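You operate a simulated robot arm through the tools that you are given. There is no shell and no other tool.

Carry out the task below with a simulated robot arm. There is one attempt and no reset: what you move stays moved.

Task
Test stud lamp 8 at RUN through socket N, then shut down.
Fine: on the stud board, move the plug from socket L into N with the lever off; lever on at 0; end with the slider at 0, lever off; leave the other plugs and the relay keys.

It is judged by the outcome, as a careful person would: the job done as asked, and still so three seconds after it is handed in. It fails if anything else is knocked over, pushed out of place, dropped, spilled or broken.

Robot
A 7-joint arm with a two-finger parallel gripper, fixed in place. Base frame: the origin is on the floor under the middle of its stand, x ahead of it, y to its left, z up. Readings come in m, degrees, newtons and seconds.
With the tool pointing down near the work surface it reaches from about 0.3 to 0.7 m from the base axis. Its first joint turns from -66.0 to 66.0 degrees. Payload 1.57 kg.
Tool frame: the origin (TCP) lies between the finger pads and is the grasp point; the fingertips stand 0.03 m ahead of it; z points along the fingers, y is the line along which they close. The gripper opens to 0.11 m. The fingers are 0.024 m wide and 0.012 m thick; the gripper's body (0.048 by 0.112 m) begins 0.078 m behind the TCP.
Orientation is told as [roll, pitch, yaw] about the base's x, y, z axes, in that order, counted from this pose: with the fingers straight down and closing along the base's y, the tool's x points along the base's -x, its y along +y and its z along -z.

Tools
- The arm moves only by the tool step_arm. Its arguments are lists of equal length, an entry for each row: "turn": the turn, a rotation vector about the base's x, y, z in degrees, a list of three; "slide": the shift along the base's x, y, z in mm, a list of three; "gripper": the gripper command, from -1 (shut) to 1 (fully open), values between in proportion. In form: {"turn": [[wx, wy, wz], ...], "slide": [[tx, ty, tz], ...], "gripper": [gripper, ...]}. A call has 1 to 20 rows; each row shifts and turns the commanded pose from where the row before left it. A row lasts 0.2 s, in which the tool goes at most 0.05 m and 8.6 degrees; a call with a longer step from one row to the next is refused whole, and so is a gripper value outside its range. Where a pose cannot be reached the arm comes as near as it can. A force on the tool above 60 N (or 10 N above the force at the start of the call, whichever is more), or a blocked arm, ends the call early, and 0.2 s more pass. Each finger travels about 0.108 m/s and halts on what it meets, pressing with about 39 N; the grip force reading is that of the motor and also rises with nothing between the fingers. The clock runs only during rows and for 0.2 s after the last one: add rows that do not move to give the fingers time. It gives the time, the measured TCP pose, the force on the tool (base axes), the opening and the grip force at its end, in the units of the frame above (readings bear some noise), with the torque about the TCP (base axes, N m) and any sound that the robot's microphone picked up, and new pictures: "pictures" is both (left out), scene, wrist or none.
- Cameras (640 x 400 px; columns grow to the right, rows downward): "scene" is fixed at [0.1749, -0.3947, 1.4226]; the picture's right is [0.71, -0.70, 0.00], its down [-0.28, -0.28, -0.92] and it looks along [0.65, 0.65, -0.40] (base axes); focal length 307 px, centre (320, 200). "wrist" rides on the gripper at [0.07, 0.016, -0.141] in the tool frame; the picture's right is [-0.23, 0.97, 0.00], its down [-0.86, -0.20, -0.48] and it looks along [-0.47, -0.11, 0.88] (tool axes); focal length 222 px, centre (320, 200).
- pixel_to_xyz(camera, pixels): for up to 12 pixels [column, row] of the newest picture of that camera ("zoom" is the newest enlarged one), the place [x, y, z] in the base frame of the surface seen there, good to about 0.002 m. It takes no simulated time.
- inspect(camera, box): a new picture of the part [left, top, right, bottom] of that camera's present view, enlarged. It takes no simulated time.
- job_done(): hands the job in; it is judged then, once.

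Open the gripper and draw the arm clear of the work before you hand the job in, unless the task says otherwise.

The tools are called after ">>>" by a JSON object that holds its "name" and its "arguments". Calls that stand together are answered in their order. step_arm: Moves the arm, as the interface text tells. Its arguments: {"type":"object","properties":{"turn":{"type":"array"},"slide":{"type":"array"},"gripper":{"type":"array"},"pictures":{"type":"string","enum":["both","scene","wrist","none"]}},"required":["turn","slide","gripper"]} The other tools are called the same way: pixel_to_xyz (camera, pixels) gives the place of the surface under pixels of a picture; inspect (camera, box) takes an enlarged picture of a part of a camera's view; job_done () hands the job in.

At the start:

```text
t: 0.0
eef_pos: [0.3596, -0.0112, 1.2905]
tool_rot: [0.0, -0.1, 0.1]
contact_force: [0.7, 0.0, -0.6]
torque: [0.03, 0.01, 0.01]
gripper_width: 0.1102
grasp_force: 0.1
```

scene: 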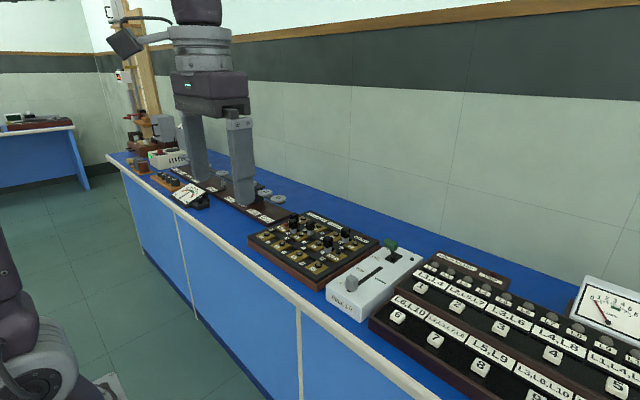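
wrist: 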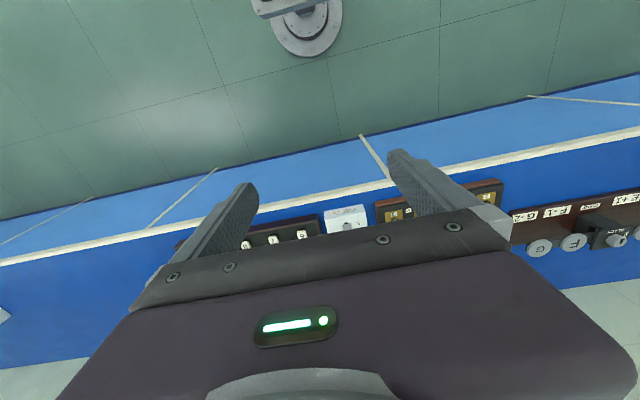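

The scene shows a stud board around (315,243), a slider/lever box around (372,280), and a relay board at the right. I'll enlarge these parts to read the labels.

>>> {"name": "inspect", "arguments": {"camera": "scene", "box": [240, 200, 400, 300]}}

>>> {"name": "inspect", "arguments": {"camera": "scene", "box": [320, 230, 440, 330]}}

>>> {"name": "inspect", "arguments": {"camera": "scene", "box": [380, 240, 640, 400]}}

>>> {"name": "inspect", "arguments": {"camera": "scene", "box": [100, 60, 300, 230]}}

```text
4.00 times, centred on (320, 250) of scene
```

zoom: 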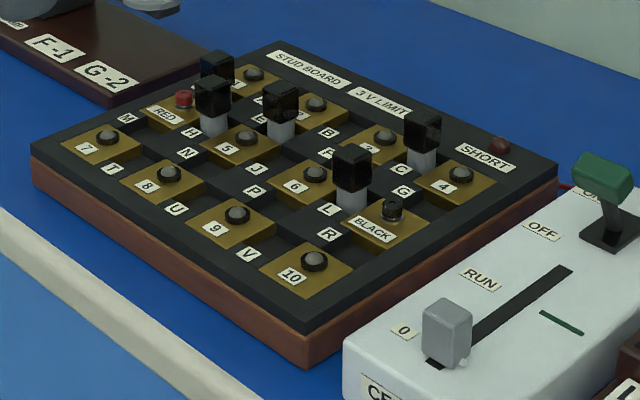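

```text
4.00 times, centred on (380, 280) of scene
```

zoom: 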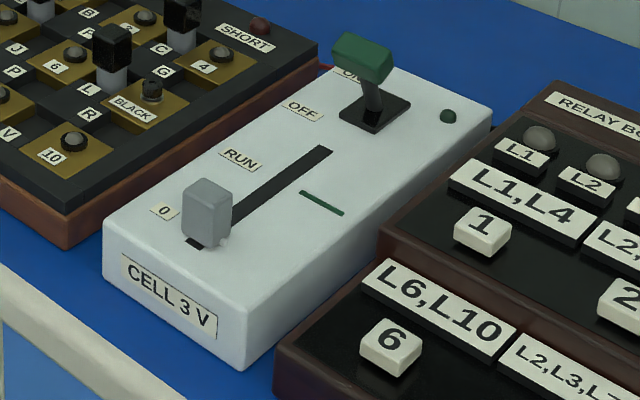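

```text
2.46 times, centred on (510, 320) of scene
```

zoom: 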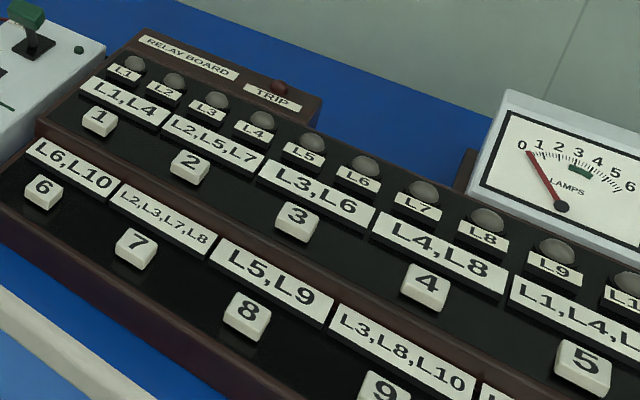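

```text
2.35 times, centred on (200, 145) of scene
```

zoom: 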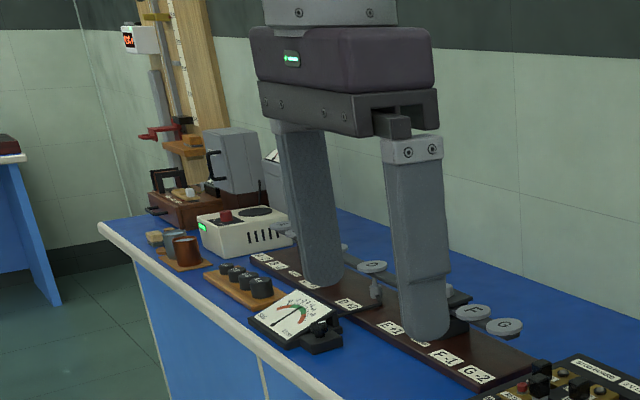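

I'll measure places on the stud board and the cell box from the full scene picture, while the arm is clear of them.

>>> {"name": "inspect", "arguments": {"camera": "scene", "box": [270, 205, 350, 255]}}

>>> {"name": "pixel_to_xyz", "arguments": {"camera": "scene", "pixels": [[306, 279], [317, 292], [379, 241], [249, 238], [310, 212], [328, 240], [293, 220], [310, 226], [346, 231], [294, 217], [350, 282], [390, 244]]}}

```text
8.00 times, centred on (310, 230) of scene
```

zoom: 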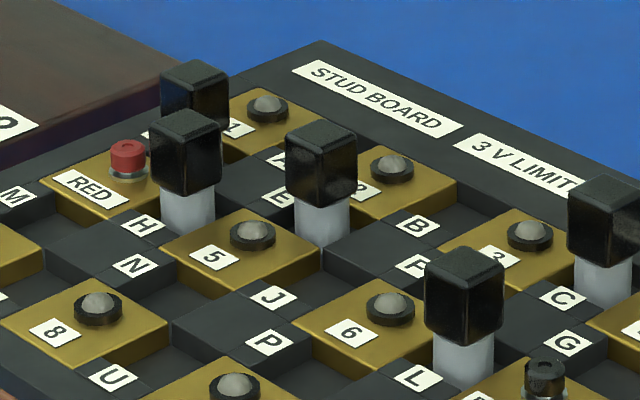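

```text
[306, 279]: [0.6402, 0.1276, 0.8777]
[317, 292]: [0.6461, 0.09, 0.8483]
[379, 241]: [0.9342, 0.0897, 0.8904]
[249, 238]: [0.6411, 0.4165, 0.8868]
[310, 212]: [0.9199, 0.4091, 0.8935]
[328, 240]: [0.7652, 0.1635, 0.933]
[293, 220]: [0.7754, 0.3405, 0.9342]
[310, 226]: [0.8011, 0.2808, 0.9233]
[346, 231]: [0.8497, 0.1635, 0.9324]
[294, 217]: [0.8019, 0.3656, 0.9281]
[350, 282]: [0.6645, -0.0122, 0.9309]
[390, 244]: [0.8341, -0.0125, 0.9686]
```

The board spans about x 0.64–0.93, y 0.09–0.41, and the plug believed to be in L is at about (0.765, 0.164). I'll move the wrist camera above the board, staying high, to read the layout from above.

>>> {"name": "step_arm", "arguments": {"turn": [[0, 0, 0], [0, 0, 0], [0, 0, 0], [0, 0, 0], [0, 0, 0], [0, 0, 0], [0, 0, 0], [0, 0, 0]], "slide": [[30, 30, 0], [30, 30, 0], [30, 30, 0], [30, 30, -10], [30, 30, -10], [30, 30, -10], [0, 0, 0], [0, 0, 0]], "gripper": [1, 1, 1, 1, 1, 1, 1, 1]}}

```text
t: 1.8
eef_pos: [0.5147, 0.1485, 1.2701]
tool_rot: [-0.1, 0.1, 0.0]
contact_force: [-0.4, -0.5, -0.5]
torque: [0.01, 0.04, 0.0]
gripper_width: 0.11
grasp_force: 0.1
out of reach, approached as far as the arm can: row 6
```

scene: 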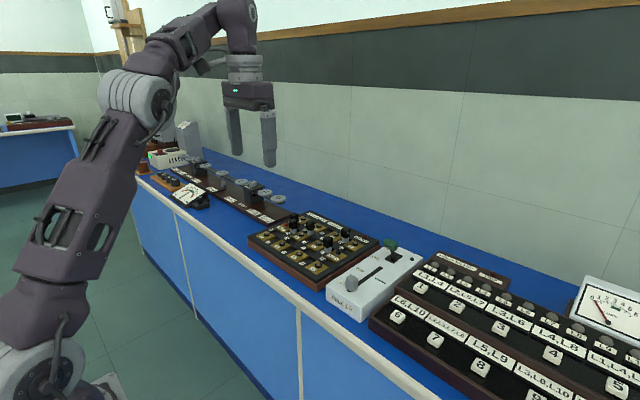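
wrist: 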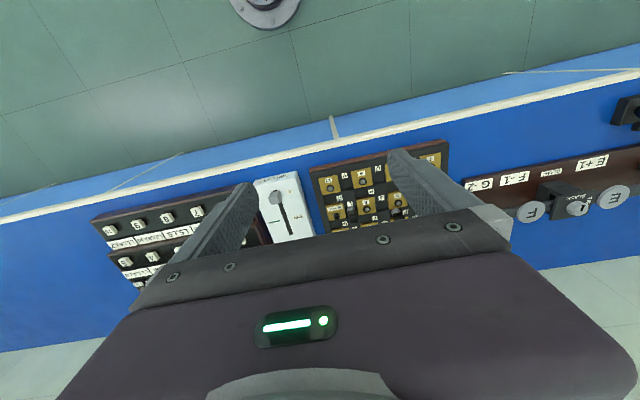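

At z 1.27 the reach ran out at 0.535 m. I'll go lower, where the reach is longer, and then forward and look again.

>>> {"name": "step_arm", "arguments": {"turn": [[0, 0, 0], [0, 0, 0], [0, 0, 0], [0, 0, 0], [0, 0, 0], [0, 0, 0], [0, 0, 0]], "slide": [[0, 0, -40], [0, 0, -40], [0, 0, -40], [20, 0, 0], [20, 0, 0], [20, 0, 0], [0, 0, 0]], "gripper": [1, 1, 1, 1, 1, 1, 1]}}

```text
t: 3.4
eef_pos: [0.5764, 0.1454, 1.1501]
tool_rot: [0.0, 0.0, 0.0]
contact_force: [0.2, 0.8, 0.2]
torque: [0.02, -0.02, -0.01]
gripper_width: 0.1102
grasp_force: 0.1
```

scene: 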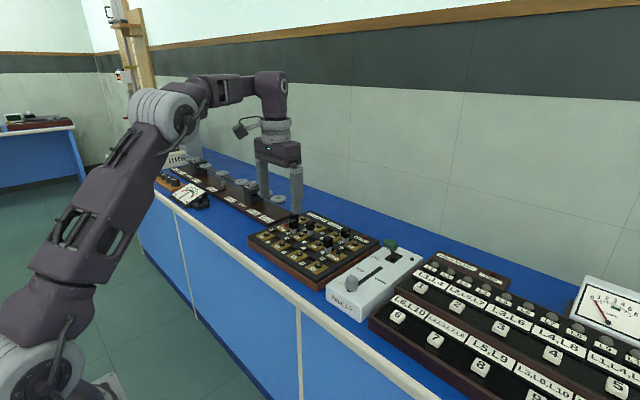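
wrist: 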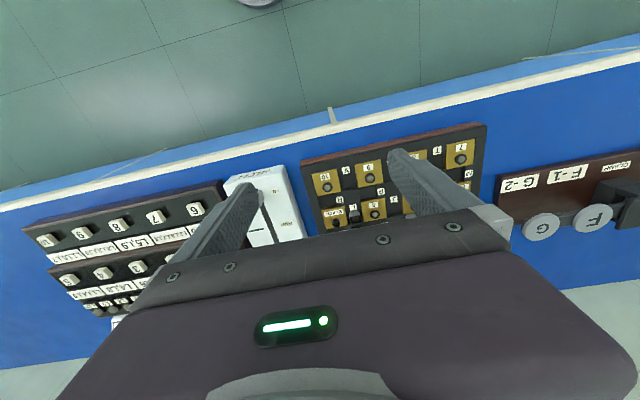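

The wrist camera now sees the stud board near (390,180). I'll zoom in on it from both cameras.

>>> {"name": "inspect", "arguments": {"camera": "wrist", "box": [290, 120, 490, 245]}}

>>> {"name": "inspect", "arguments": {"camera": "scene", "box": [270, 230, 350, 280]}}

```text
3.20 times, centred on (390, 182) of wrist
```

zoom: 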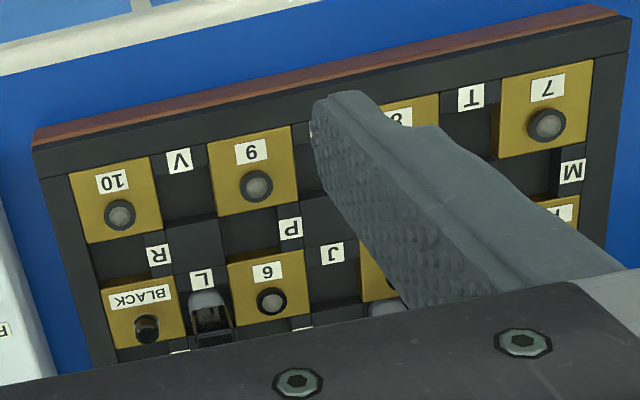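

```text
8.00 times, centred on (310, 255) of scene
```

zoom: 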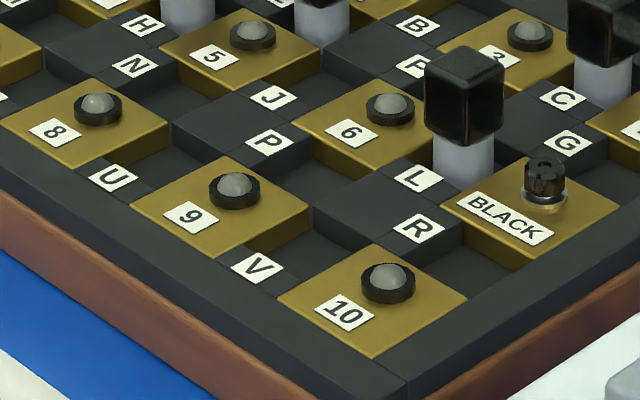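

From the labels: L is the gap between plates 6 and BLACK (holding a plug), and N is the empty gap between plates 5 and 8. I'll measure plate corners, gap floors and the plug in the zoom.

>>> {"name": "pixel_to_xyz", "arguments": {"camera": "zoom", "pixels": [[4, 125], [88, 82], [166, 126], [86, 168], [163, 48], [318, 50], [246, 94], [133, 67], [170, 85], [185, 95], [150, 75], [210, 120]]}}

>>> {"name": "pixel_to_xyz", "arguments": {"camera": "zoom", "pixels": [[464, 65], [430, 62], [465, 85], [500, 65], [465, 48], [462, 120], [436, 150], [464, 165], [490, 150], [417, 178], [380, 85], [540, 240]]}}

>>> {"name": "pixel_to_xyz", "arguments": {"camera": "zoom", "pixels": [[296, 125], [378, 168], [380, 82], [445, 205], [535, 257], [618, 205], [375, 355], [280, 298], [465, 300], [380, 245], [300, 160], [480, 275]]}}

```text
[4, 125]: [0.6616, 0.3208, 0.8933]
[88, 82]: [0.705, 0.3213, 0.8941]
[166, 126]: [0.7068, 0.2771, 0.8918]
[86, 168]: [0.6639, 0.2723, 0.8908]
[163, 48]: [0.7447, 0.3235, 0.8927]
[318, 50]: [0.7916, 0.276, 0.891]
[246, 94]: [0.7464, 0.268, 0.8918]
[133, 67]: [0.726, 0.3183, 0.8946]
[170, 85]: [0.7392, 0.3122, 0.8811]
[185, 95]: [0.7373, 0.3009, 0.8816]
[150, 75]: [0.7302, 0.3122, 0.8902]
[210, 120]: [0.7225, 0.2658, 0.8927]
```

```text
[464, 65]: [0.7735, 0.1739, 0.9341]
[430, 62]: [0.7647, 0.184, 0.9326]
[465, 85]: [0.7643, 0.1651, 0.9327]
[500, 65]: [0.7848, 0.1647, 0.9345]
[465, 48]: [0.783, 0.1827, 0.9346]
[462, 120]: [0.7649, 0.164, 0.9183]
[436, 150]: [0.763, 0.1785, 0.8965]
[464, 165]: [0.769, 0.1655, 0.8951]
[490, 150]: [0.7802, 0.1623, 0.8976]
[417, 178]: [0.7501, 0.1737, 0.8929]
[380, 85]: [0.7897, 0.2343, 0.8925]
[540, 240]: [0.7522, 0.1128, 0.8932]
```

```text
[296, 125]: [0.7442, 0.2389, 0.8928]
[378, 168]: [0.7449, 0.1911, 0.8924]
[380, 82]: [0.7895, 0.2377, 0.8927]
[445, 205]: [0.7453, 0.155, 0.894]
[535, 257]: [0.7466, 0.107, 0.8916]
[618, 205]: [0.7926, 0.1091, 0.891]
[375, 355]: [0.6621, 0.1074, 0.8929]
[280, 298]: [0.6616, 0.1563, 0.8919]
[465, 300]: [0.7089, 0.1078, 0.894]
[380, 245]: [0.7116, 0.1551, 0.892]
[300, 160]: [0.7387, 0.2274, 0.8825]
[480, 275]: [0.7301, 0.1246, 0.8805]
```

Grid: plate tops at z 0.893, pitch 0.083 m. The L plug head (about 0.02 m square, top z 0.934) is centred near (0.7745, 0.174), and socket N should be centred near (0.7265, 0.290). Now I'll look at the cell box and the lever more closely.

>>> {"name": "inspect", "arguments": {"camera": "scene", "box": [340, 232, 428, 287]}}

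>>> {"name": "inspect", "arguments": {"camera": "wrist", "box": [200, 150, 330, 250]}}

```text
7.27 times, centred on (384, 260) of scene
```

zoom: 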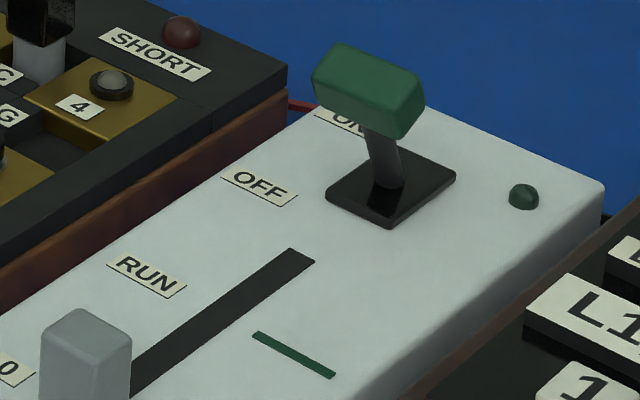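

```text
4.00 times, centred on (265, 200) of wrist
```

zoom: 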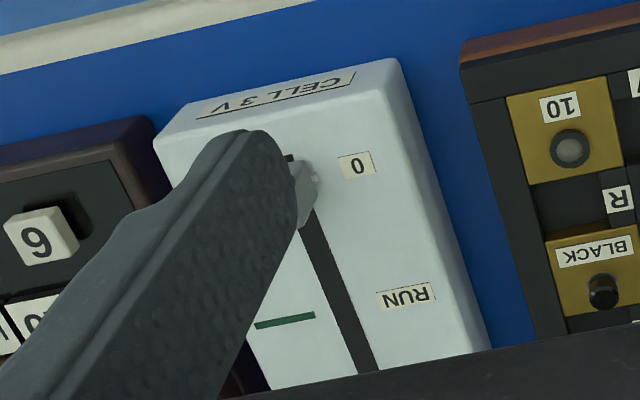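

The slider sits at 0 and the slot runs past RUN (a green mark lies level with the RUN label), so I must stop at RUN. I'll measure lever, slider, slot and marks.

>>> {"name": "inspect", "arguments": {"camera": "scene", "box": [324, 232, 428, 320]}}

>>> {"name": "inspect", "arguments": {"camera": "scene", "box": [372, 232, 412, 262]}}

```text
4.55 times, centred on (376, 276) of scene
```

zoom: 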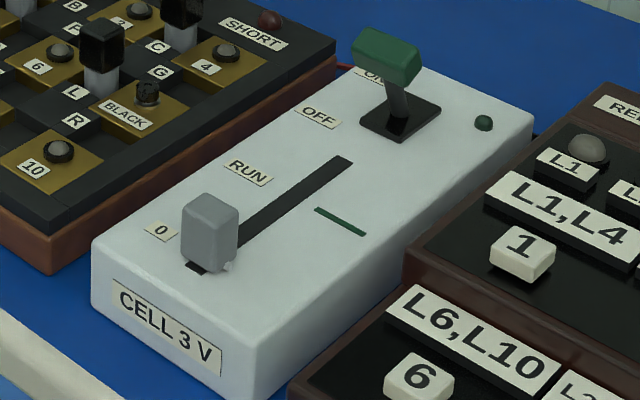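

```text
13.33 times, centred on (392, 247) of scene
```

zoom: 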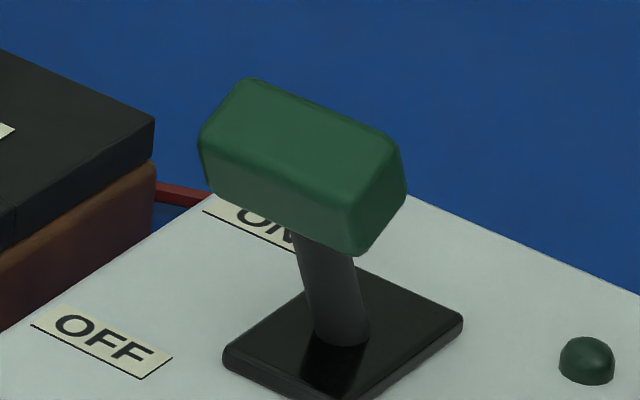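

>>> {"name": "pixel_to_xyz", "arguments": {"camera": "zoom", "pixels": [[205, 135], [350, 195], [395, 145], [250, 85], [300, 140], [280, 195], [355, 245], [212, 185], [340, 335], [310, 245], [228, 355], [455, 320]]}}

>>> {"name": "pixel_to_xyz", "arguments": {"camera": "scene", "pixels": [[392, 262], [404, 266], [397, 256], [394, 240], [360, 289], [368, 284], [399, 268], [378, 270], [393, 261], [346, 281], [358, 285], [388, 256]]}}

```text
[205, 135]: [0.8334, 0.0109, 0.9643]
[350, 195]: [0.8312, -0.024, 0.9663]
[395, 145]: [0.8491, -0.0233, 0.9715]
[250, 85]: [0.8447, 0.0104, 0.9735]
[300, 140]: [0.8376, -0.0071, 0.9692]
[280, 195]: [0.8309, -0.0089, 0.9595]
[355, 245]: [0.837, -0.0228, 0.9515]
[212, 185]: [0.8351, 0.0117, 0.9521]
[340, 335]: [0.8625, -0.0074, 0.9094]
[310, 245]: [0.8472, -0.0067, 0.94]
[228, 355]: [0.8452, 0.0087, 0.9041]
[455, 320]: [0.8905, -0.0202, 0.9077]
```

```text
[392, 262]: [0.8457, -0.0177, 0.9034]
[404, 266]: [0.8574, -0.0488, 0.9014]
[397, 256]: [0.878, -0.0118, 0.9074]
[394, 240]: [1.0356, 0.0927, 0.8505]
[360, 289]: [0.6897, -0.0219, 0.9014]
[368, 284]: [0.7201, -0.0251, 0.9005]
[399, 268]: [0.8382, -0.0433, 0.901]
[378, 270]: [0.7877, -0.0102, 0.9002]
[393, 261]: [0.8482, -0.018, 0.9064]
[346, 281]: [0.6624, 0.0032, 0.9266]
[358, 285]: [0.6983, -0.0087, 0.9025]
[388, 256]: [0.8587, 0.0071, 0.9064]
```

The lever handle (x≈0.842, z≈0.963) leans toward −x from its base (x≈0.867), i.e. toward OFF, and the slider is at 0, so the plug may be moved. The plugs lie beyond the vertical-tool reach, so I'll tilt the fingers forward 40° while approaching a spot above and in front of L.

>>> {"name": "step_arm", "arguments": {"turn": [[0, -8, 0], [0, -8, 0], [0, -8, 0], [0, -8, 0], [0, -8, 0], [0, 0, 0], [0, 0, 0], [0, 0, 0]], "slide": [[20, 6, -15], [20, 6, -15], [20, 6, -15], [20, 6, -15], [20, 4, -20], [20, 0, -20], [0, 0, 0], [0, 0, 0]], "gripper": [-0.3, -0.3, -0.3, -0.3, -0.3, -0.3, -0.3, -0.3]}}

```text
t: 5.2
eef_pos: [0.6984, 0.1728, 1.0473]
tool_rot: [0.0, -40.0, 0.1]
contact_force: [0.1, -0.1, 0.1]
torque: [-0.01, 0.02, 0.0]
gripper_width: 0.0386
grasp_force: 0.1
```

scene: 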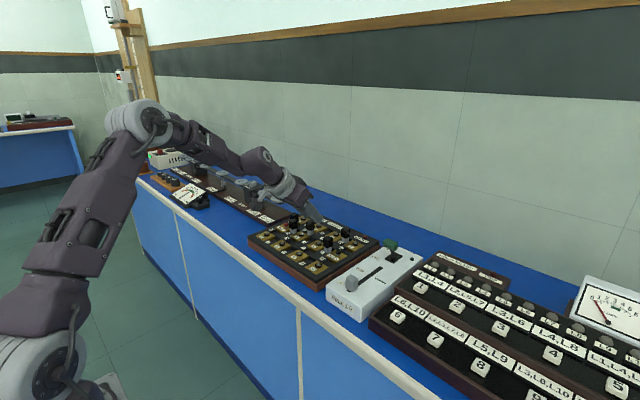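
wrist: 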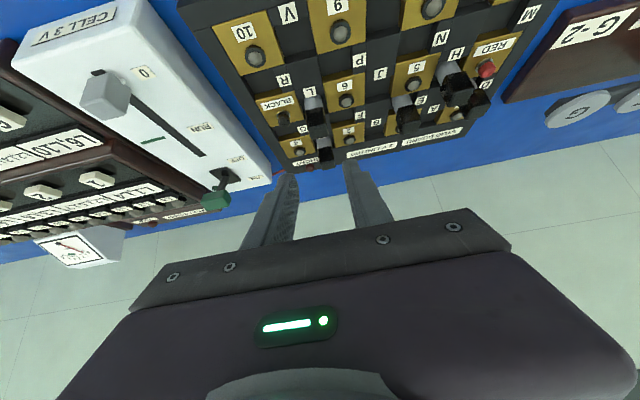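

The tilt gives a clear wrist view of the whole board and the cell box. I'll zoom in on sockets L, N and on the lever.

>>> {"name": "inspect", "arguments": {"camera": "wrist", "box": [360, 0, 520, 100]}}

>>> {"name": "inspect", "arguments": {"camera": "wrist", "box": [240, 60, 400, 180]}}

>>> {"name": "inspect", "arguments": {"camera": "wrist", "box": [60, 40, 280, 220]}}

```text
4.00 times, centred on (440, 50) of wrist
```

zoom: 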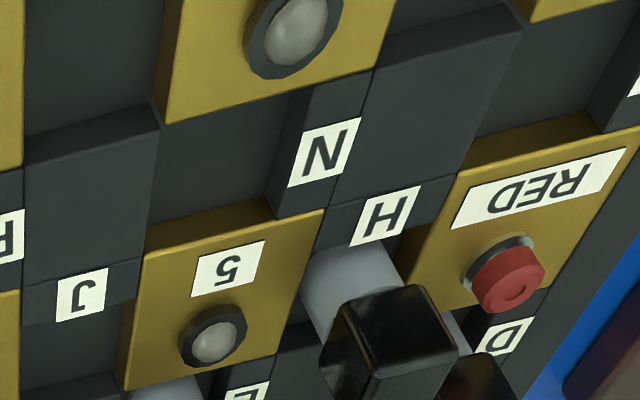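

```text
3.33 times, centred on (320, 120) of wrist
```

zoom: 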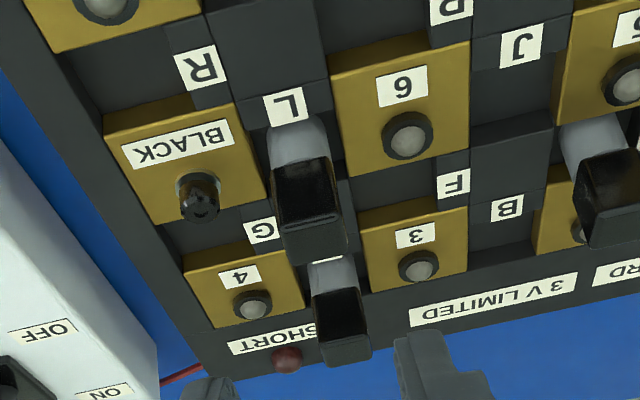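

```text
2.22 times, centred on (170, 130) of wrist
```

zoom: 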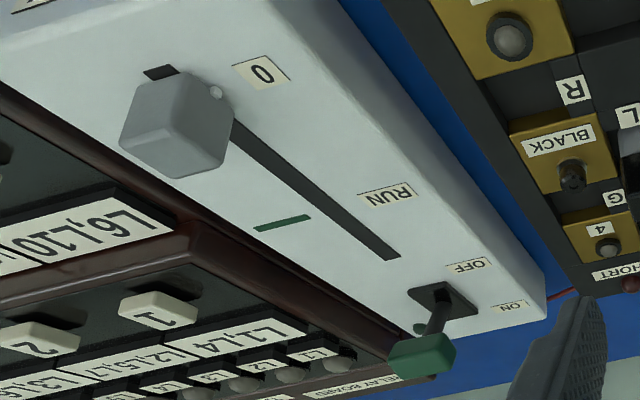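

I'll zoom again on N and L and measure the recess edges, floor and the plug shank.

>>> {"name": "inspect", "arguments": {"camera": "wrist", "box": [380, 10, 480, 72]}}

>>> {"name": "pixel_to_xyz", "arguments": {"camera": "zoom", "pixels": [[230, 90], [230, 180], [300, 140], [170, 160], [250, 150], [190, 220], [280, 200], [175, 100], [280, 110], [330, 120], [300, 175], [90, 160]]}}

```text
6.40 times, centred on (430, 41) of wrist
```

zoom: 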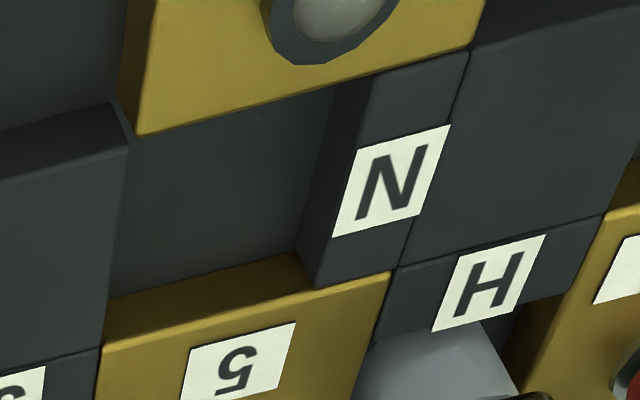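

```text
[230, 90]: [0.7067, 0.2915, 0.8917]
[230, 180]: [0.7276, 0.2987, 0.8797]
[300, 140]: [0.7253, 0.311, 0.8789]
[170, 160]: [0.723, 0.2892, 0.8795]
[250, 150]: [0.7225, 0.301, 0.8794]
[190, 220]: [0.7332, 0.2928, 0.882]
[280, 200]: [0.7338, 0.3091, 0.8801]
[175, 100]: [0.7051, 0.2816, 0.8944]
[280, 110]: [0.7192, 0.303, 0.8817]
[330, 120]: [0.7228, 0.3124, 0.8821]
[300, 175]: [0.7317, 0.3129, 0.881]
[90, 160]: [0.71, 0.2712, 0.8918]
```

The recess floor is at z≈0.880, about 13 mm deep. Next I'll measure the L plug's shank and head in the same way.

>>> {"name": "inspect", "arguments": {"camera": "wrist", "box": [290, 75, 370, 125]}}

>>> {"name": "inspect", "arguments": {"camera": "scene", "box": [310, 230, 350, 255]}}

```text
8.00 times, centred on (330, 100) of wrist
```

zoom: 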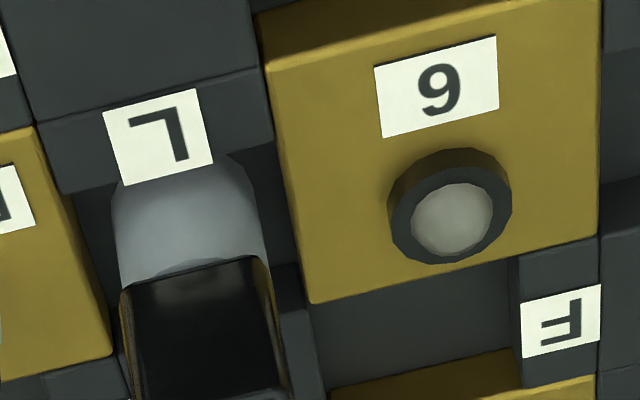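

```text
16.00 times, centred on (330, 242) of scene
```

zoom: 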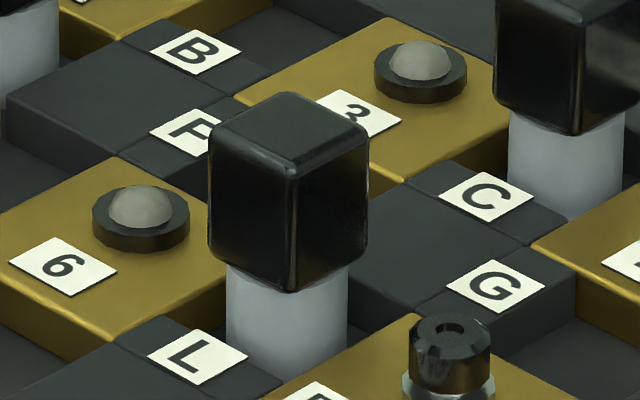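

>>> {"name": "pixel_to_xyz", "arguments": {"camera": "zoom", "pixels": [[230, 310], [344, 310], [290, 340], [213, 190], [292, 200], [364, 190], [290, 285], [215, 240], [364, 240], [290, 100], [300, 150], [450, 325]]}}

>>> {"name": "pixel_to_xyz", "arguments": {"camera": "wrist", "pixels": [[305, 101], [322, 101], [313, 98], [306, 112], [323, 110], [315, 115], [340, 100], [313, 104]]}}

```text
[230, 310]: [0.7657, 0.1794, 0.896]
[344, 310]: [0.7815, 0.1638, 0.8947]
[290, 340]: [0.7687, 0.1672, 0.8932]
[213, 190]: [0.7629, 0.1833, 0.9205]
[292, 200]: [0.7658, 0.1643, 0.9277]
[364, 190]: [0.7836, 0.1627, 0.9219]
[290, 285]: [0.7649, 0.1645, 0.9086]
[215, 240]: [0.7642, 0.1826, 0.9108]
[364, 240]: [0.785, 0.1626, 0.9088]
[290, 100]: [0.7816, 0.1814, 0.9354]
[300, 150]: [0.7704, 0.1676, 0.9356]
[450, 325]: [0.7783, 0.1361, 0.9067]
```

```text
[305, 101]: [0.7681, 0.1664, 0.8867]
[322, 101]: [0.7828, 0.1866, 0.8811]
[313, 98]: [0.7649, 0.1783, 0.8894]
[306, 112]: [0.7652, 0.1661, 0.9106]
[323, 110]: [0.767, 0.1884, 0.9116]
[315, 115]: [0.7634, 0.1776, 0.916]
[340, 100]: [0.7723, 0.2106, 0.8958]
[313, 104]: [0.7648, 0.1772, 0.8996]
```

The L plug is a ~22 mm round shank with a ~20.5 mm square head (z 0.908–0.935), centred at about (0.774, 0.173). I'll narrow the gripper to about 32 mm, so as to clear the BLACK post and lamp 6, and hover above L at z≈1.0 to test the reach.

>>> {"name": "step_arm", "arguments": {"turn": [[0, 0, 0], [0, 0, 0], [0, 0, 0], [0, 0, 0], [0, 0, 0]], "slide": [[25, 0, -15], [25, 0, -15], [25, 0, -17], [0, 0, 0], [0, 0, 0]], "gripper": [-0.42, -0.42, -0.42, -0.42, -0.42]}}

```text
t: 6.4
eef_pos: [0.7717, 0.173, 1.0017]
tool_rot: [0.0, -40.1, 0.0]
contact_force: [-1.8, 0.5, -0.4]
torque: [0.03, 0.02, -0.02]
gripper_width: 0.0319
grasp_force: 0.1
```

scene: 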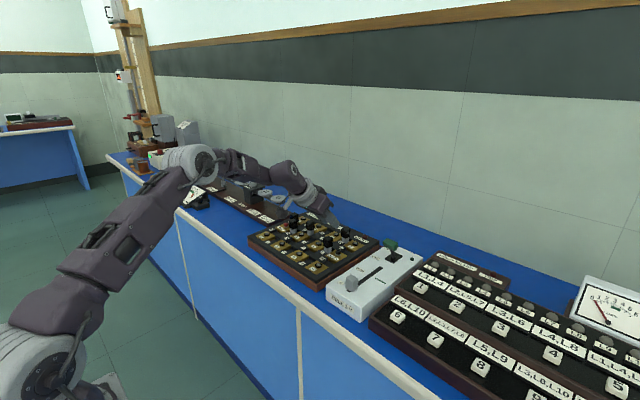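
wrist: 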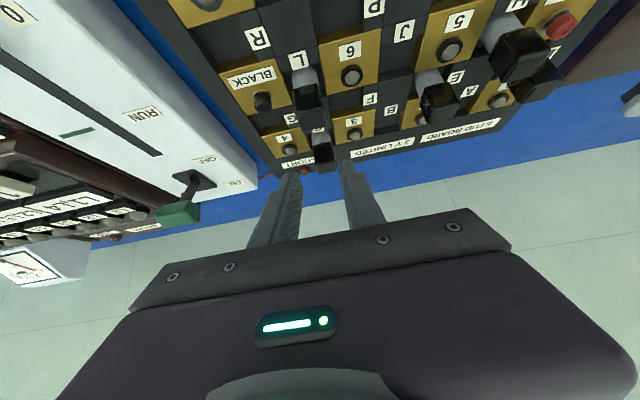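

Reach is fine. The elbow now swings over the left side, so I'll check its height against the items there before going lower.

>>> {"name": "pixel_to_xyz", "arguments": {"camera": "scene", "pixels": [[190, 160], [205, 165], [205, 180], [180, 180], [250, 165], [300, 195], [320, 205], [215, 150], [240, 178], [195, 203]]}}

>>> {"name": "inspect", "arguments": {"camera": "scene", "box": [150, 120, 350, 245]}}

```text
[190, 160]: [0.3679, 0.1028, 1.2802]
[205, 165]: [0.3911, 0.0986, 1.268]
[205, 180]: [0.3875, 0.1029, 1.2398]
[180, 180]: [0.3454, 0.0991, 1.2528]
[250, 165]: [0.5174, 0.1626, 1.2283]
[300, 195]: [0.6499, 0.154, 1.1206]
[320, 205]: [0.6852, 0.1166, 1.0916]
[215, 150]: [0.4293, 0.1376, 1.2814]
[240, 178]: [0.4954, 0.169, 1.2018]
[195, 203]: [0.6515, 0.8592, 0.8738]
```

```text
3.20 times, centred on (250, 182) of scene
```

zoom: 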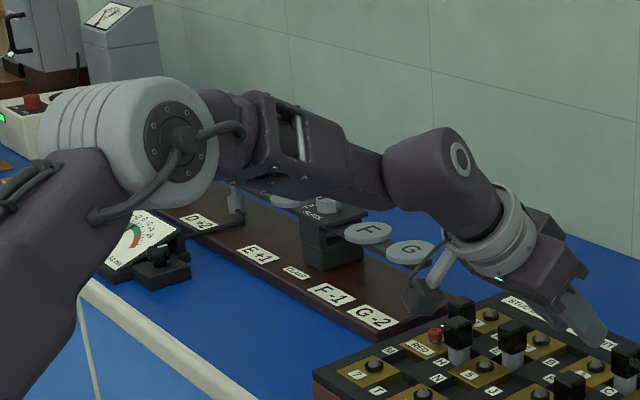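

The elbow is at z≈1.25, well clear. I'll descend over the L plug head to z≈0.932 with the fingers straddling it in y.

>>> {"name": "step_arm", "arguments": {"turn": [[0, 0, 0], [0, 0, 0], [0, 0, 0], [0, 0, 0], [0, 0, 0], [0, 0, 0]], "slide": [[2, 0.5, -20], [0, 0, -20], [0, 0, -15], [0, 0, -15], [0, 0, 0], [0, 0, 0]], "gripper": [-0.42, -0.42, -0.42, -0.42, -0.42, -0.42]}}

```text
t: 7.8
eef_pos: [0.7734, 0.1741, 0.9315]
tool_rot: [0.0, -40.0, 0.1]
contact_force: [1.2, 0.3, 1.0]
torque: [-0.01, 0.0, -0.03]
gripper_width: 0.0319
grasp_force: 0.1
```

scene: 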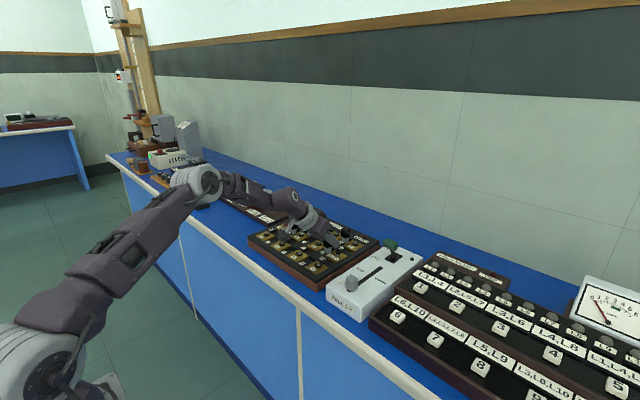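
wrist: 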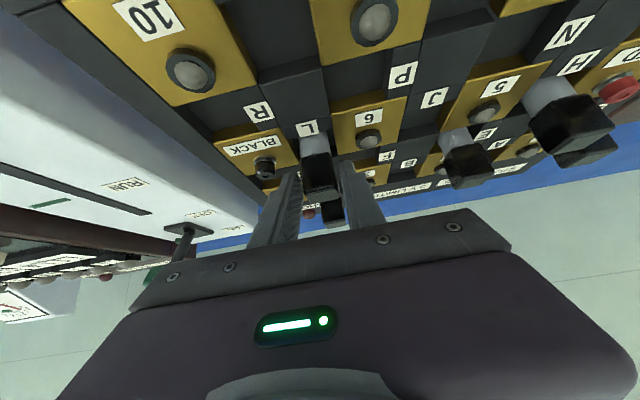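

The head of the L plug sits between the finger pads at wrist pixels (320,175), with no contact force. I'll zoom to confirm the alignment before closing.

>>> {"name": "inspect", "arguments": {"camera": "wrist", "box": [250, 110, 400, 240]}}

>>> {"name": "inspect", "arguments": {"camera": "scene", "box": [270, 195, 390, 285]}}

```text
3.08 times, centred on (325, 175) of wrist
```

zoom: 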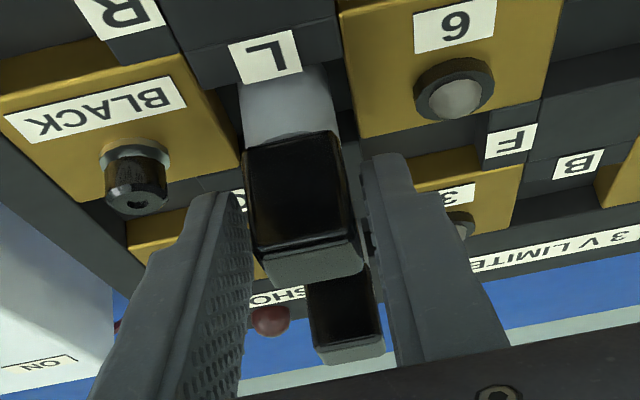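

```text
4.44 times, centred on (330, 240) of scene
```

zoom: 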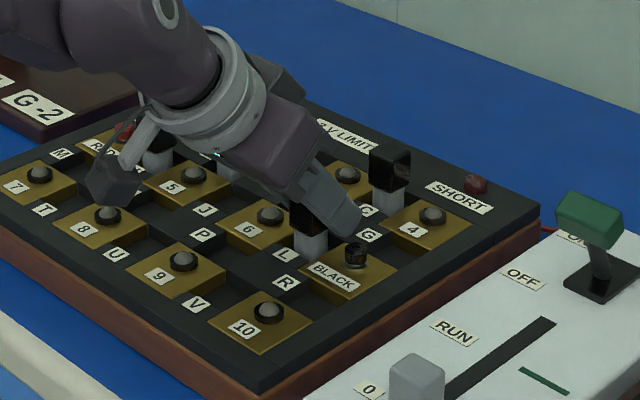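

The head lies between the pads and clear of the BLACK post and lamp 6. I'll close the gripper on it.

>>> {"name": "step_arm", "arguments": {"turn": [[0, 0, 0], [0, 0, 0], [0, 0, 0]], "slide": [[0, 0, 0], [0, 0, 0], [0, 0, 0]], "gripper": [-0.7, -1, -1], "pictures": "wrist"}}

```text
t: 8.6
eef_pos: [0.7743, 0.1733, 0.9317]
tool_rot: [0.0, -40.0, -0.1]
contact_force: [0.3, 0.0, 1.2]
torque: [0.0, -0.03, 0.01]
gripper_width: 0.0233
grasp_force: 35.7
```

wrist: 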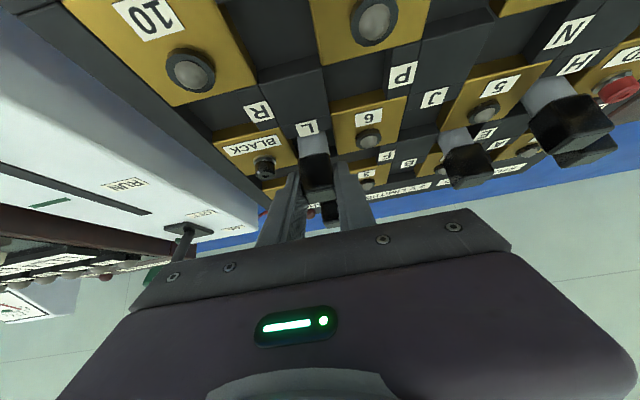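

The grip holds at 23 mm and 36 N. I'll lift straight up slowly and watch the force.

>>> {"name": "step_arm", "arguments": {"turn": [[0, 0, 0], [0, 0, 0], [0, 0, 0], [0, 0, 0]], "slide": [[0, 0, 5], [0, 0, 5], [0, 0, 8], [0, 0, 0]], "gripper": [-1, -1, -1, -1], "pictures": "both"}}

```text
t: 9.6
eef_pos: [0.7753, 0.1736, 0.9503]
tool_rot: [0.1, -40.0, -0.1]
contact_force: [0.1, -0.2, -0.1]
torque: [0.01, -0.01, 0.02]
gripper_width: 0.0233
grasp_force: 35.6
```

scene: 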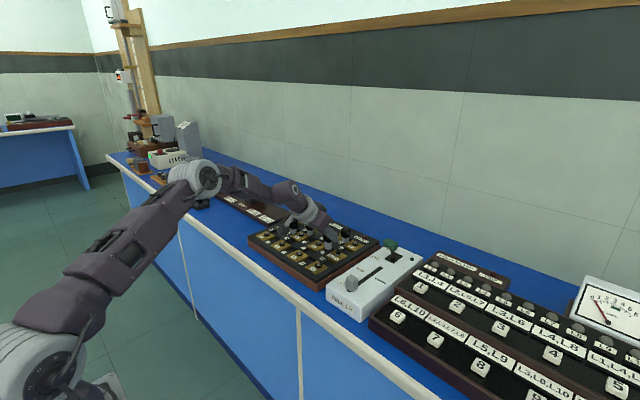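
wrist: 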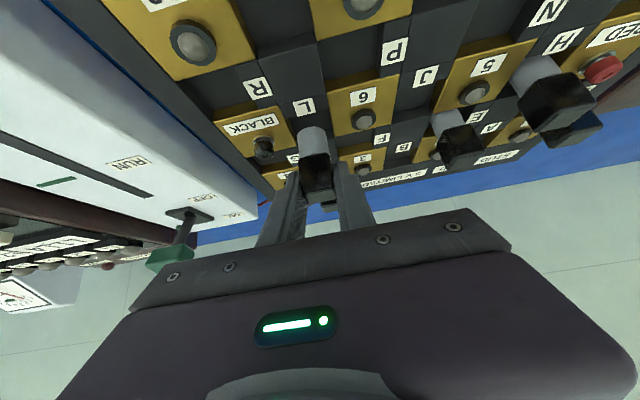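

The plug has come out cleanly and stays square in the grip (around (316,155) in the wrist picture). I'll lift to z≈1.0 and carry it over N at (0.7265, 0.292).

>>> {"name": "step_arm", "arguments": {"turn": [[0, 0, 0], [0, 0, 0], [0, 0, 0], [0, 0, 0], [0, 0, 0], [0, 0, 0], [0, 0, 0], [0, 0, 0], [0, 0, 0]], "slide": [[0, 0, 25], [0, 0, 25], [-10, 25, 0], [-10, 25, 0], [-10, 25, 0], [-10, 25, 0], [-8, 18.5, 0], [0, 0, 0], [0, 0, 0]], "gripper": [-1, -1, -1, -1, -1, -1, -1, -1, -1]}}

```text
t: 11.6
eef_pos: [0.7258, 0.2912, 0.9996]
tool_rot: [0.1, -40.0, 0.0]
contact_force: [-0.4, 0.3, -0.3]
torque: [0.01, 0.03, 0.0]
gripper_width: 0.0232
grasp_force: 35.8
```

scene: 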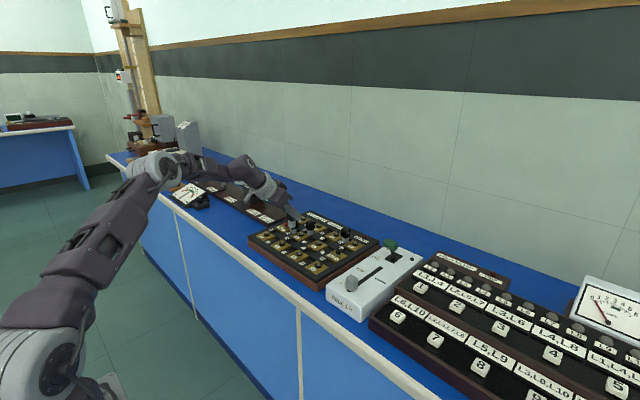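
wrist: 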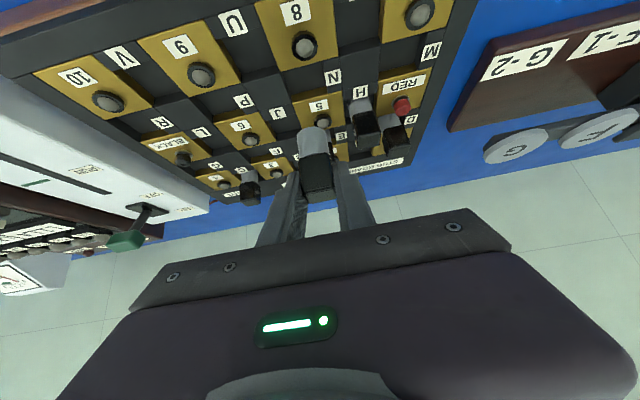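

I'll go down to z≈0.957 (plug bottom about 12 mm above the plates) and check the alignment with the N pocket.

>>> {"name": "step_arm", "arguments": {"turn": [[0, 0, 0], [0, 0, 0], [0, 0, 0], [0, 0, 0]], "slide": [[0, 0, -22], [0, 0, -20], [0, 0, 0], [0, 0, 0]], "gripper": [-1, -1, -1, -1]}}

>>> {"name": "inspect", "arguments": {"camera": "scene", "box": [260, 205, 340, 255]}}

>>> {"name": "inspect", "arguments": {"camera": "wrist", "box": [240, 50, 400, 210]}}

```text
t: 12.6
eef_pos: [0.7266, 0.2913, 0.9588]
tool_rot: [0.0, -40.1, 0.0]
contact_force: [0.4, -0.8, -0.8]
torque: [0.01, -0.04, 0.01]
gripper_width: 0.0232
grasp_force: 36.0
```

scene: 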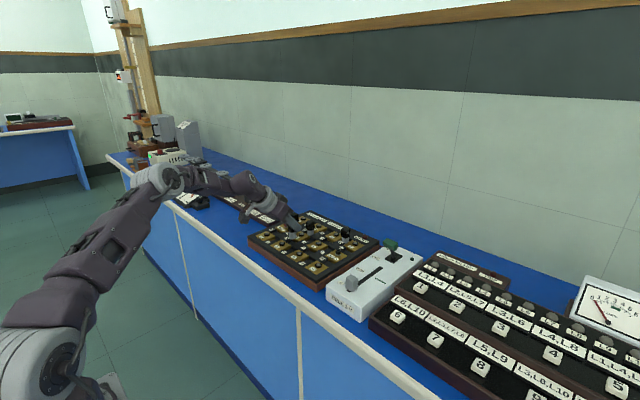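
wrist: 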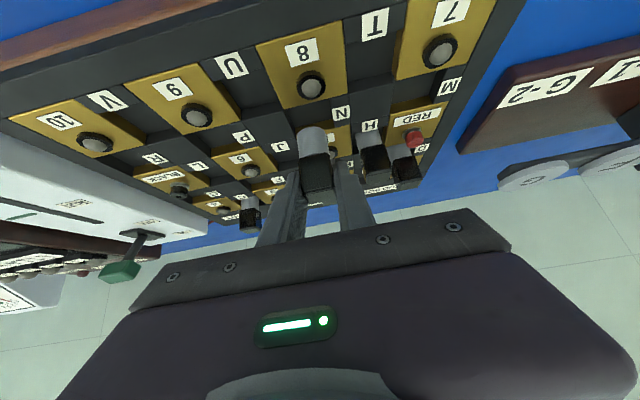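

```text
8.00 times, centred on (300, 230) of scene
```

zoom: 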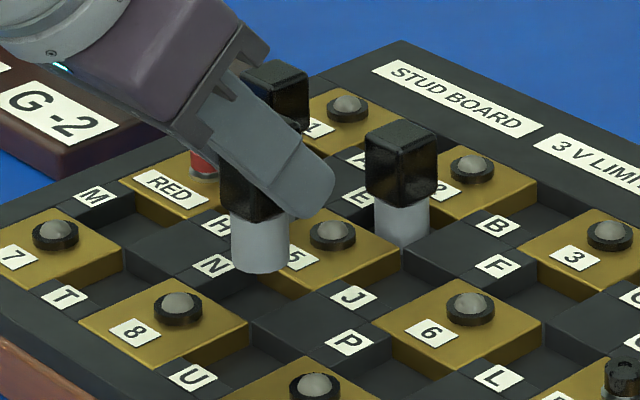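

```text
2.50 times, centred on (320, 130) of wrist
```

zoom: 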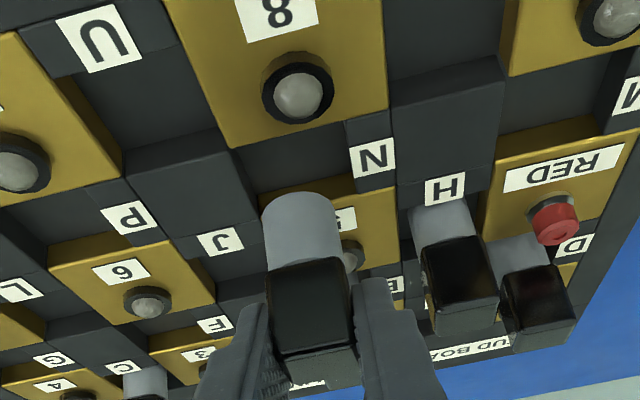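

The plug's round end is visible above the N pocket. I'll measure its lower edge to get its true position and how far it has to go.

>>> {"name": "inspect", "arguments": {"camera": "scene", "box": [275, 220, 315, 250]}}

>>> {"name": "pixel_to_xyz", "arguments": {"camera": "zoom", "pixels": [[212, 195], [212, 215], [290, 215], [250, 225], [250, 235], [290, 195], [250, 180], [212, 150], [180, 220], [300, 250]]}}

```text
13.33 times, centred on (295, 235) of scene
```

zoom: 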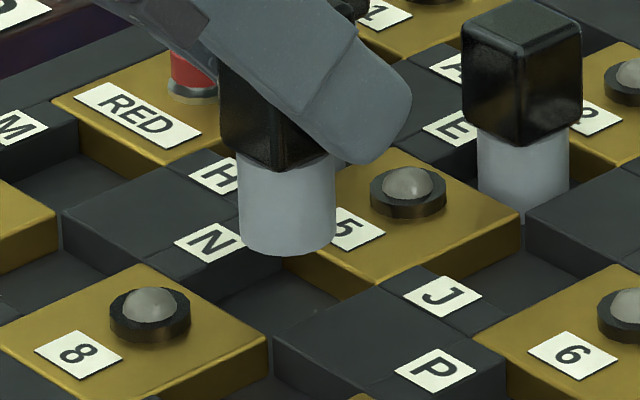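

```text
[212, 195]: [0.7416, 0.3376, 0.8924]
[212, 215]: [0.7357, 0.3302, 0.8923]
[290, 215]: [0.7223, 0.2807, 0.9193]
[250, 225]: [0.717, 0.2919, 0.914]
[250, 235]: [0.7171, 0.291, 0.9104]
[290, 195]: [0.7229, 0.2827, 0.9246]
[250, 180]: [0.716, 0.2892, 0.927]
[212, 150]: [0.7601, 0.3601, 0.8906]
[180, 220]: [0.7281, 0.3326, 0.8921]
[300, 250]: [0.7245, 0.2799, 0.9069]
```

>>> {"name": "pixel_to_xyz", "arguments": {"camera": "zoom", "pixels": [[242, 220], [332, 220], [288, 220], [288, 250], [242, 235], [332, 235], [288, 200], [265, 220], [310, 220], [522, 130], [482, 180], [566, 180]]}}

```text
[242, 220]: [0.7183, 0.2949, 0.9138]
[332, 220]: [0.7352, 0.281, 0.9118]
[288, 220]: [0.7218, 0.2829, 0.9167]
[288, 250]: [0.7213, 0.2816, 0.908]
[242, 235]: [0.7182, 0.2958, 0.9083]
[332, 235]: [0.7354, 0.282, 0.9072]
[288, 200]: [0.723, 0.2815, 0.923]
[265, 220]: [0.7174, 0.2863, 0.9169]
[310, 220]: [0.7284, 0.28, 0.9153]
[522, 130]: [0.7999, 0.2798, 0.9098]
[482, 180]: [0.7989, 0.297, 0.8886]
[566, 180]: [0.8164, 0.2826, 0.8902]
```

The plug bottom is at z≈0.907 (52 mm below the TCP, matching a seat height of TCP z≈0.9317), and its centre is about 1 mm off N's. I'll correct by (−1, +1) mm and lower it into the pocket in small steps.

>>> {"name": "step_arm", "arguments": {"turn": [[0, 0, 0], [0, 0, 0], [0, 0, 0], [0, 0, 0], [0, 0, 0], [0, 0, 0]], "slide": [[-1, 1, 0], [0, 0, -10], [0, 0, -8], [0, 0, -5], [0, 0, -3], [0, 0, 0]], "gripper": [-1, -1, -1, -1, -1, -1]}}

>>> {"name": "inspect", "arguments": {"camera": "scene", "box": [275, 220, 315, 250]}}

```text
t: 14.0
eef_pos: [0.7252, 0.2923, 0.9329]
tool_rot: [-0.1, -40.0, 0.1]
contact_force: [-0.7, -0.6, -0.6]
torque: [0.0, 0.0, 0.05]
gripper_width: 0.0235
grasp_force: 35.4
```

scene: 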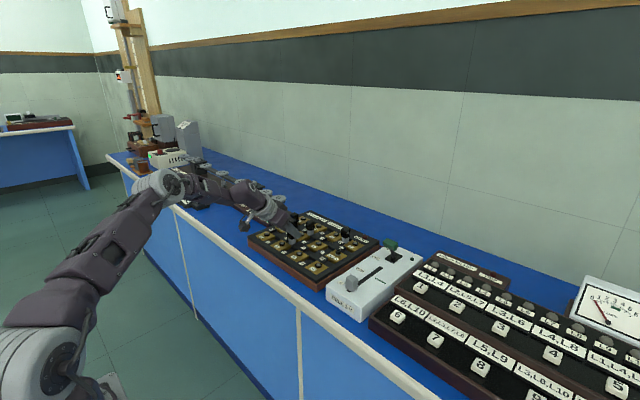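
wrist: 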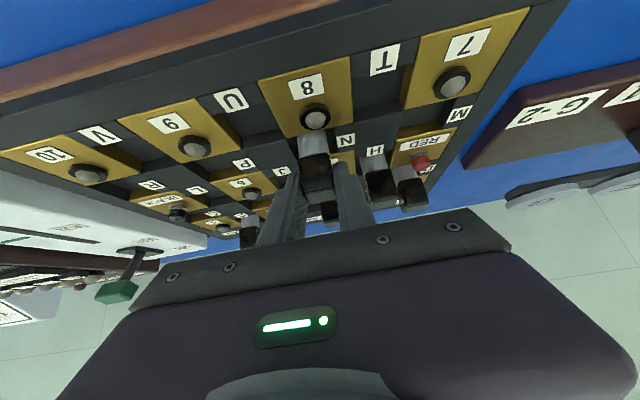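

```text
13.33 times, centred on (295, 235) of scene
```

zoom: 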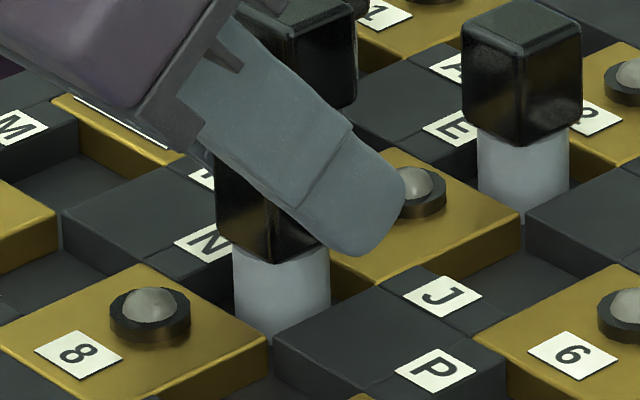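

The plug is inside the N pocket, about 1 mm above its floor, with no contact. I'll lower in 1 mm steps until it touches.

>>> {"name": "step_arm", "arguments": {"turn": [[0, 0, 0], [0, 0, 0], [0, 0, 0]], "slide": [[0, 0, -0.7], [0, 0, -0.7], [0, 0, 0]], "gripper": [-1, -1, -1], "pictures": "none"}}

```text
t: 14.8
eef_pos: [0.7248, 0.293, 0.9312]
tool_rot: [0.0, -40.0, 0.0]
contact_force: [-0.3, -0.4, 3.1]
torque: [-0.01, 0.01, -0.01]
gripper_width: 0.0234
grasp_force: 35.8
```

A 3 N upward force shows the plug has touched the floor. I'll open the fingers just to about 33 mm and draw back straight up.

>>> {"name": "step_arm", "arguments": {"turn": [[0, 0, 0], [0, 0, 0], [0, 0, 0], [0, 0, 0], [0, 0, 0], [0, 0, 0]], "slide": [[0, 0, 0], [0, 0, 0], [0, 0, 10], [0, 0, 25], [0, 0, 30], [0, 0, 0]], "gripper": [-0.42, -0.42, -0.42, -0.42, -0.42, -0.42]}}

>>> {"name": "inspect", "arguments": {"camera": "scene", "box": [265, 205, 345, 255]}}

>>> {"name": "inspect", "arguments": {"camera": "wrist", "box": [240, 30, 400, 180]}}

```text
t: 16.2
eef_pos: [0.7264, 0.2922, 0.9955]
tool_rot: [0.0, -40.0, 0.0]
contact_force: [0.2, 0.7, 0.2]
torque: [0.01, -0.01, 0.0]
gripper_width: 0.032
grasp_force: 0.0
```

scene: 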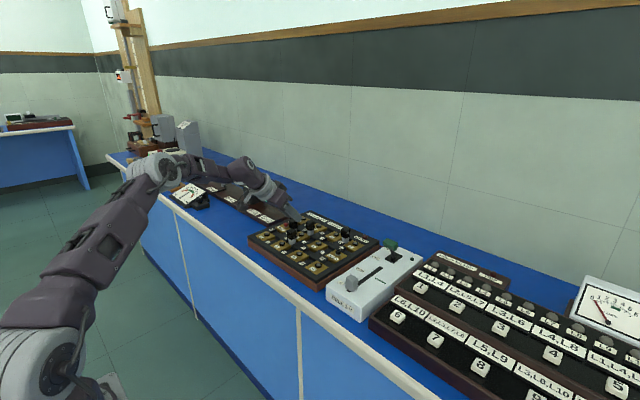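
wrist: 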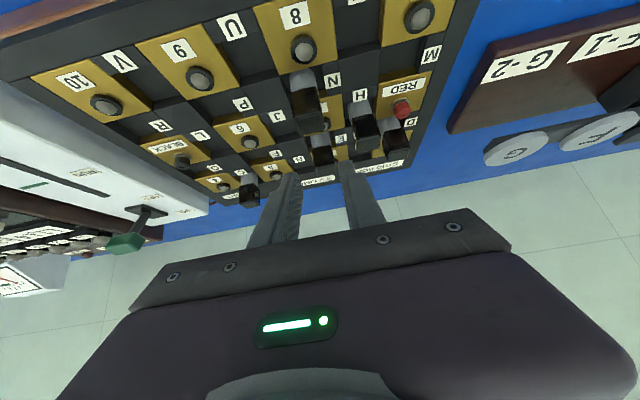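

```text
8.00 times, centred on (305, 230) of scene
```

zoom: 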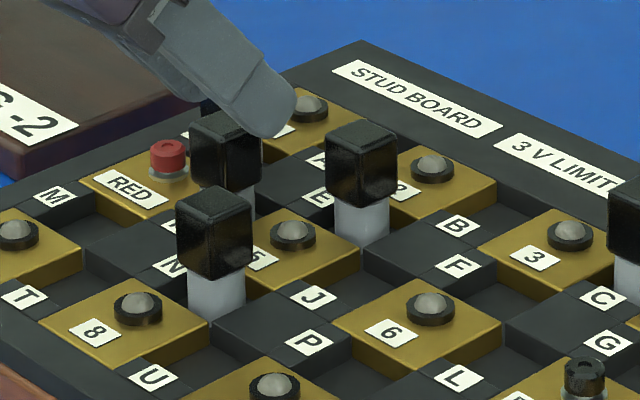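

```text
2.67 times, centred on (320, 105) of wrist
```

zoom: 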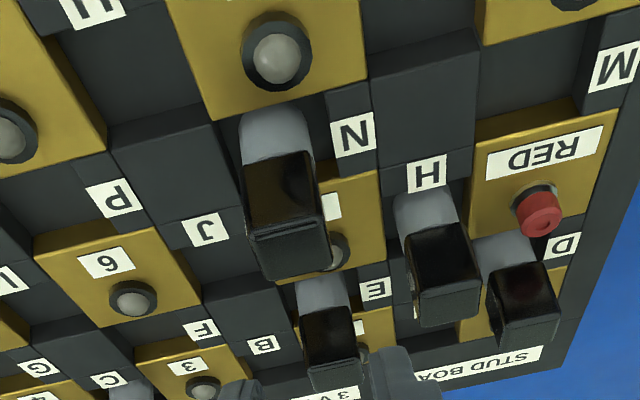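

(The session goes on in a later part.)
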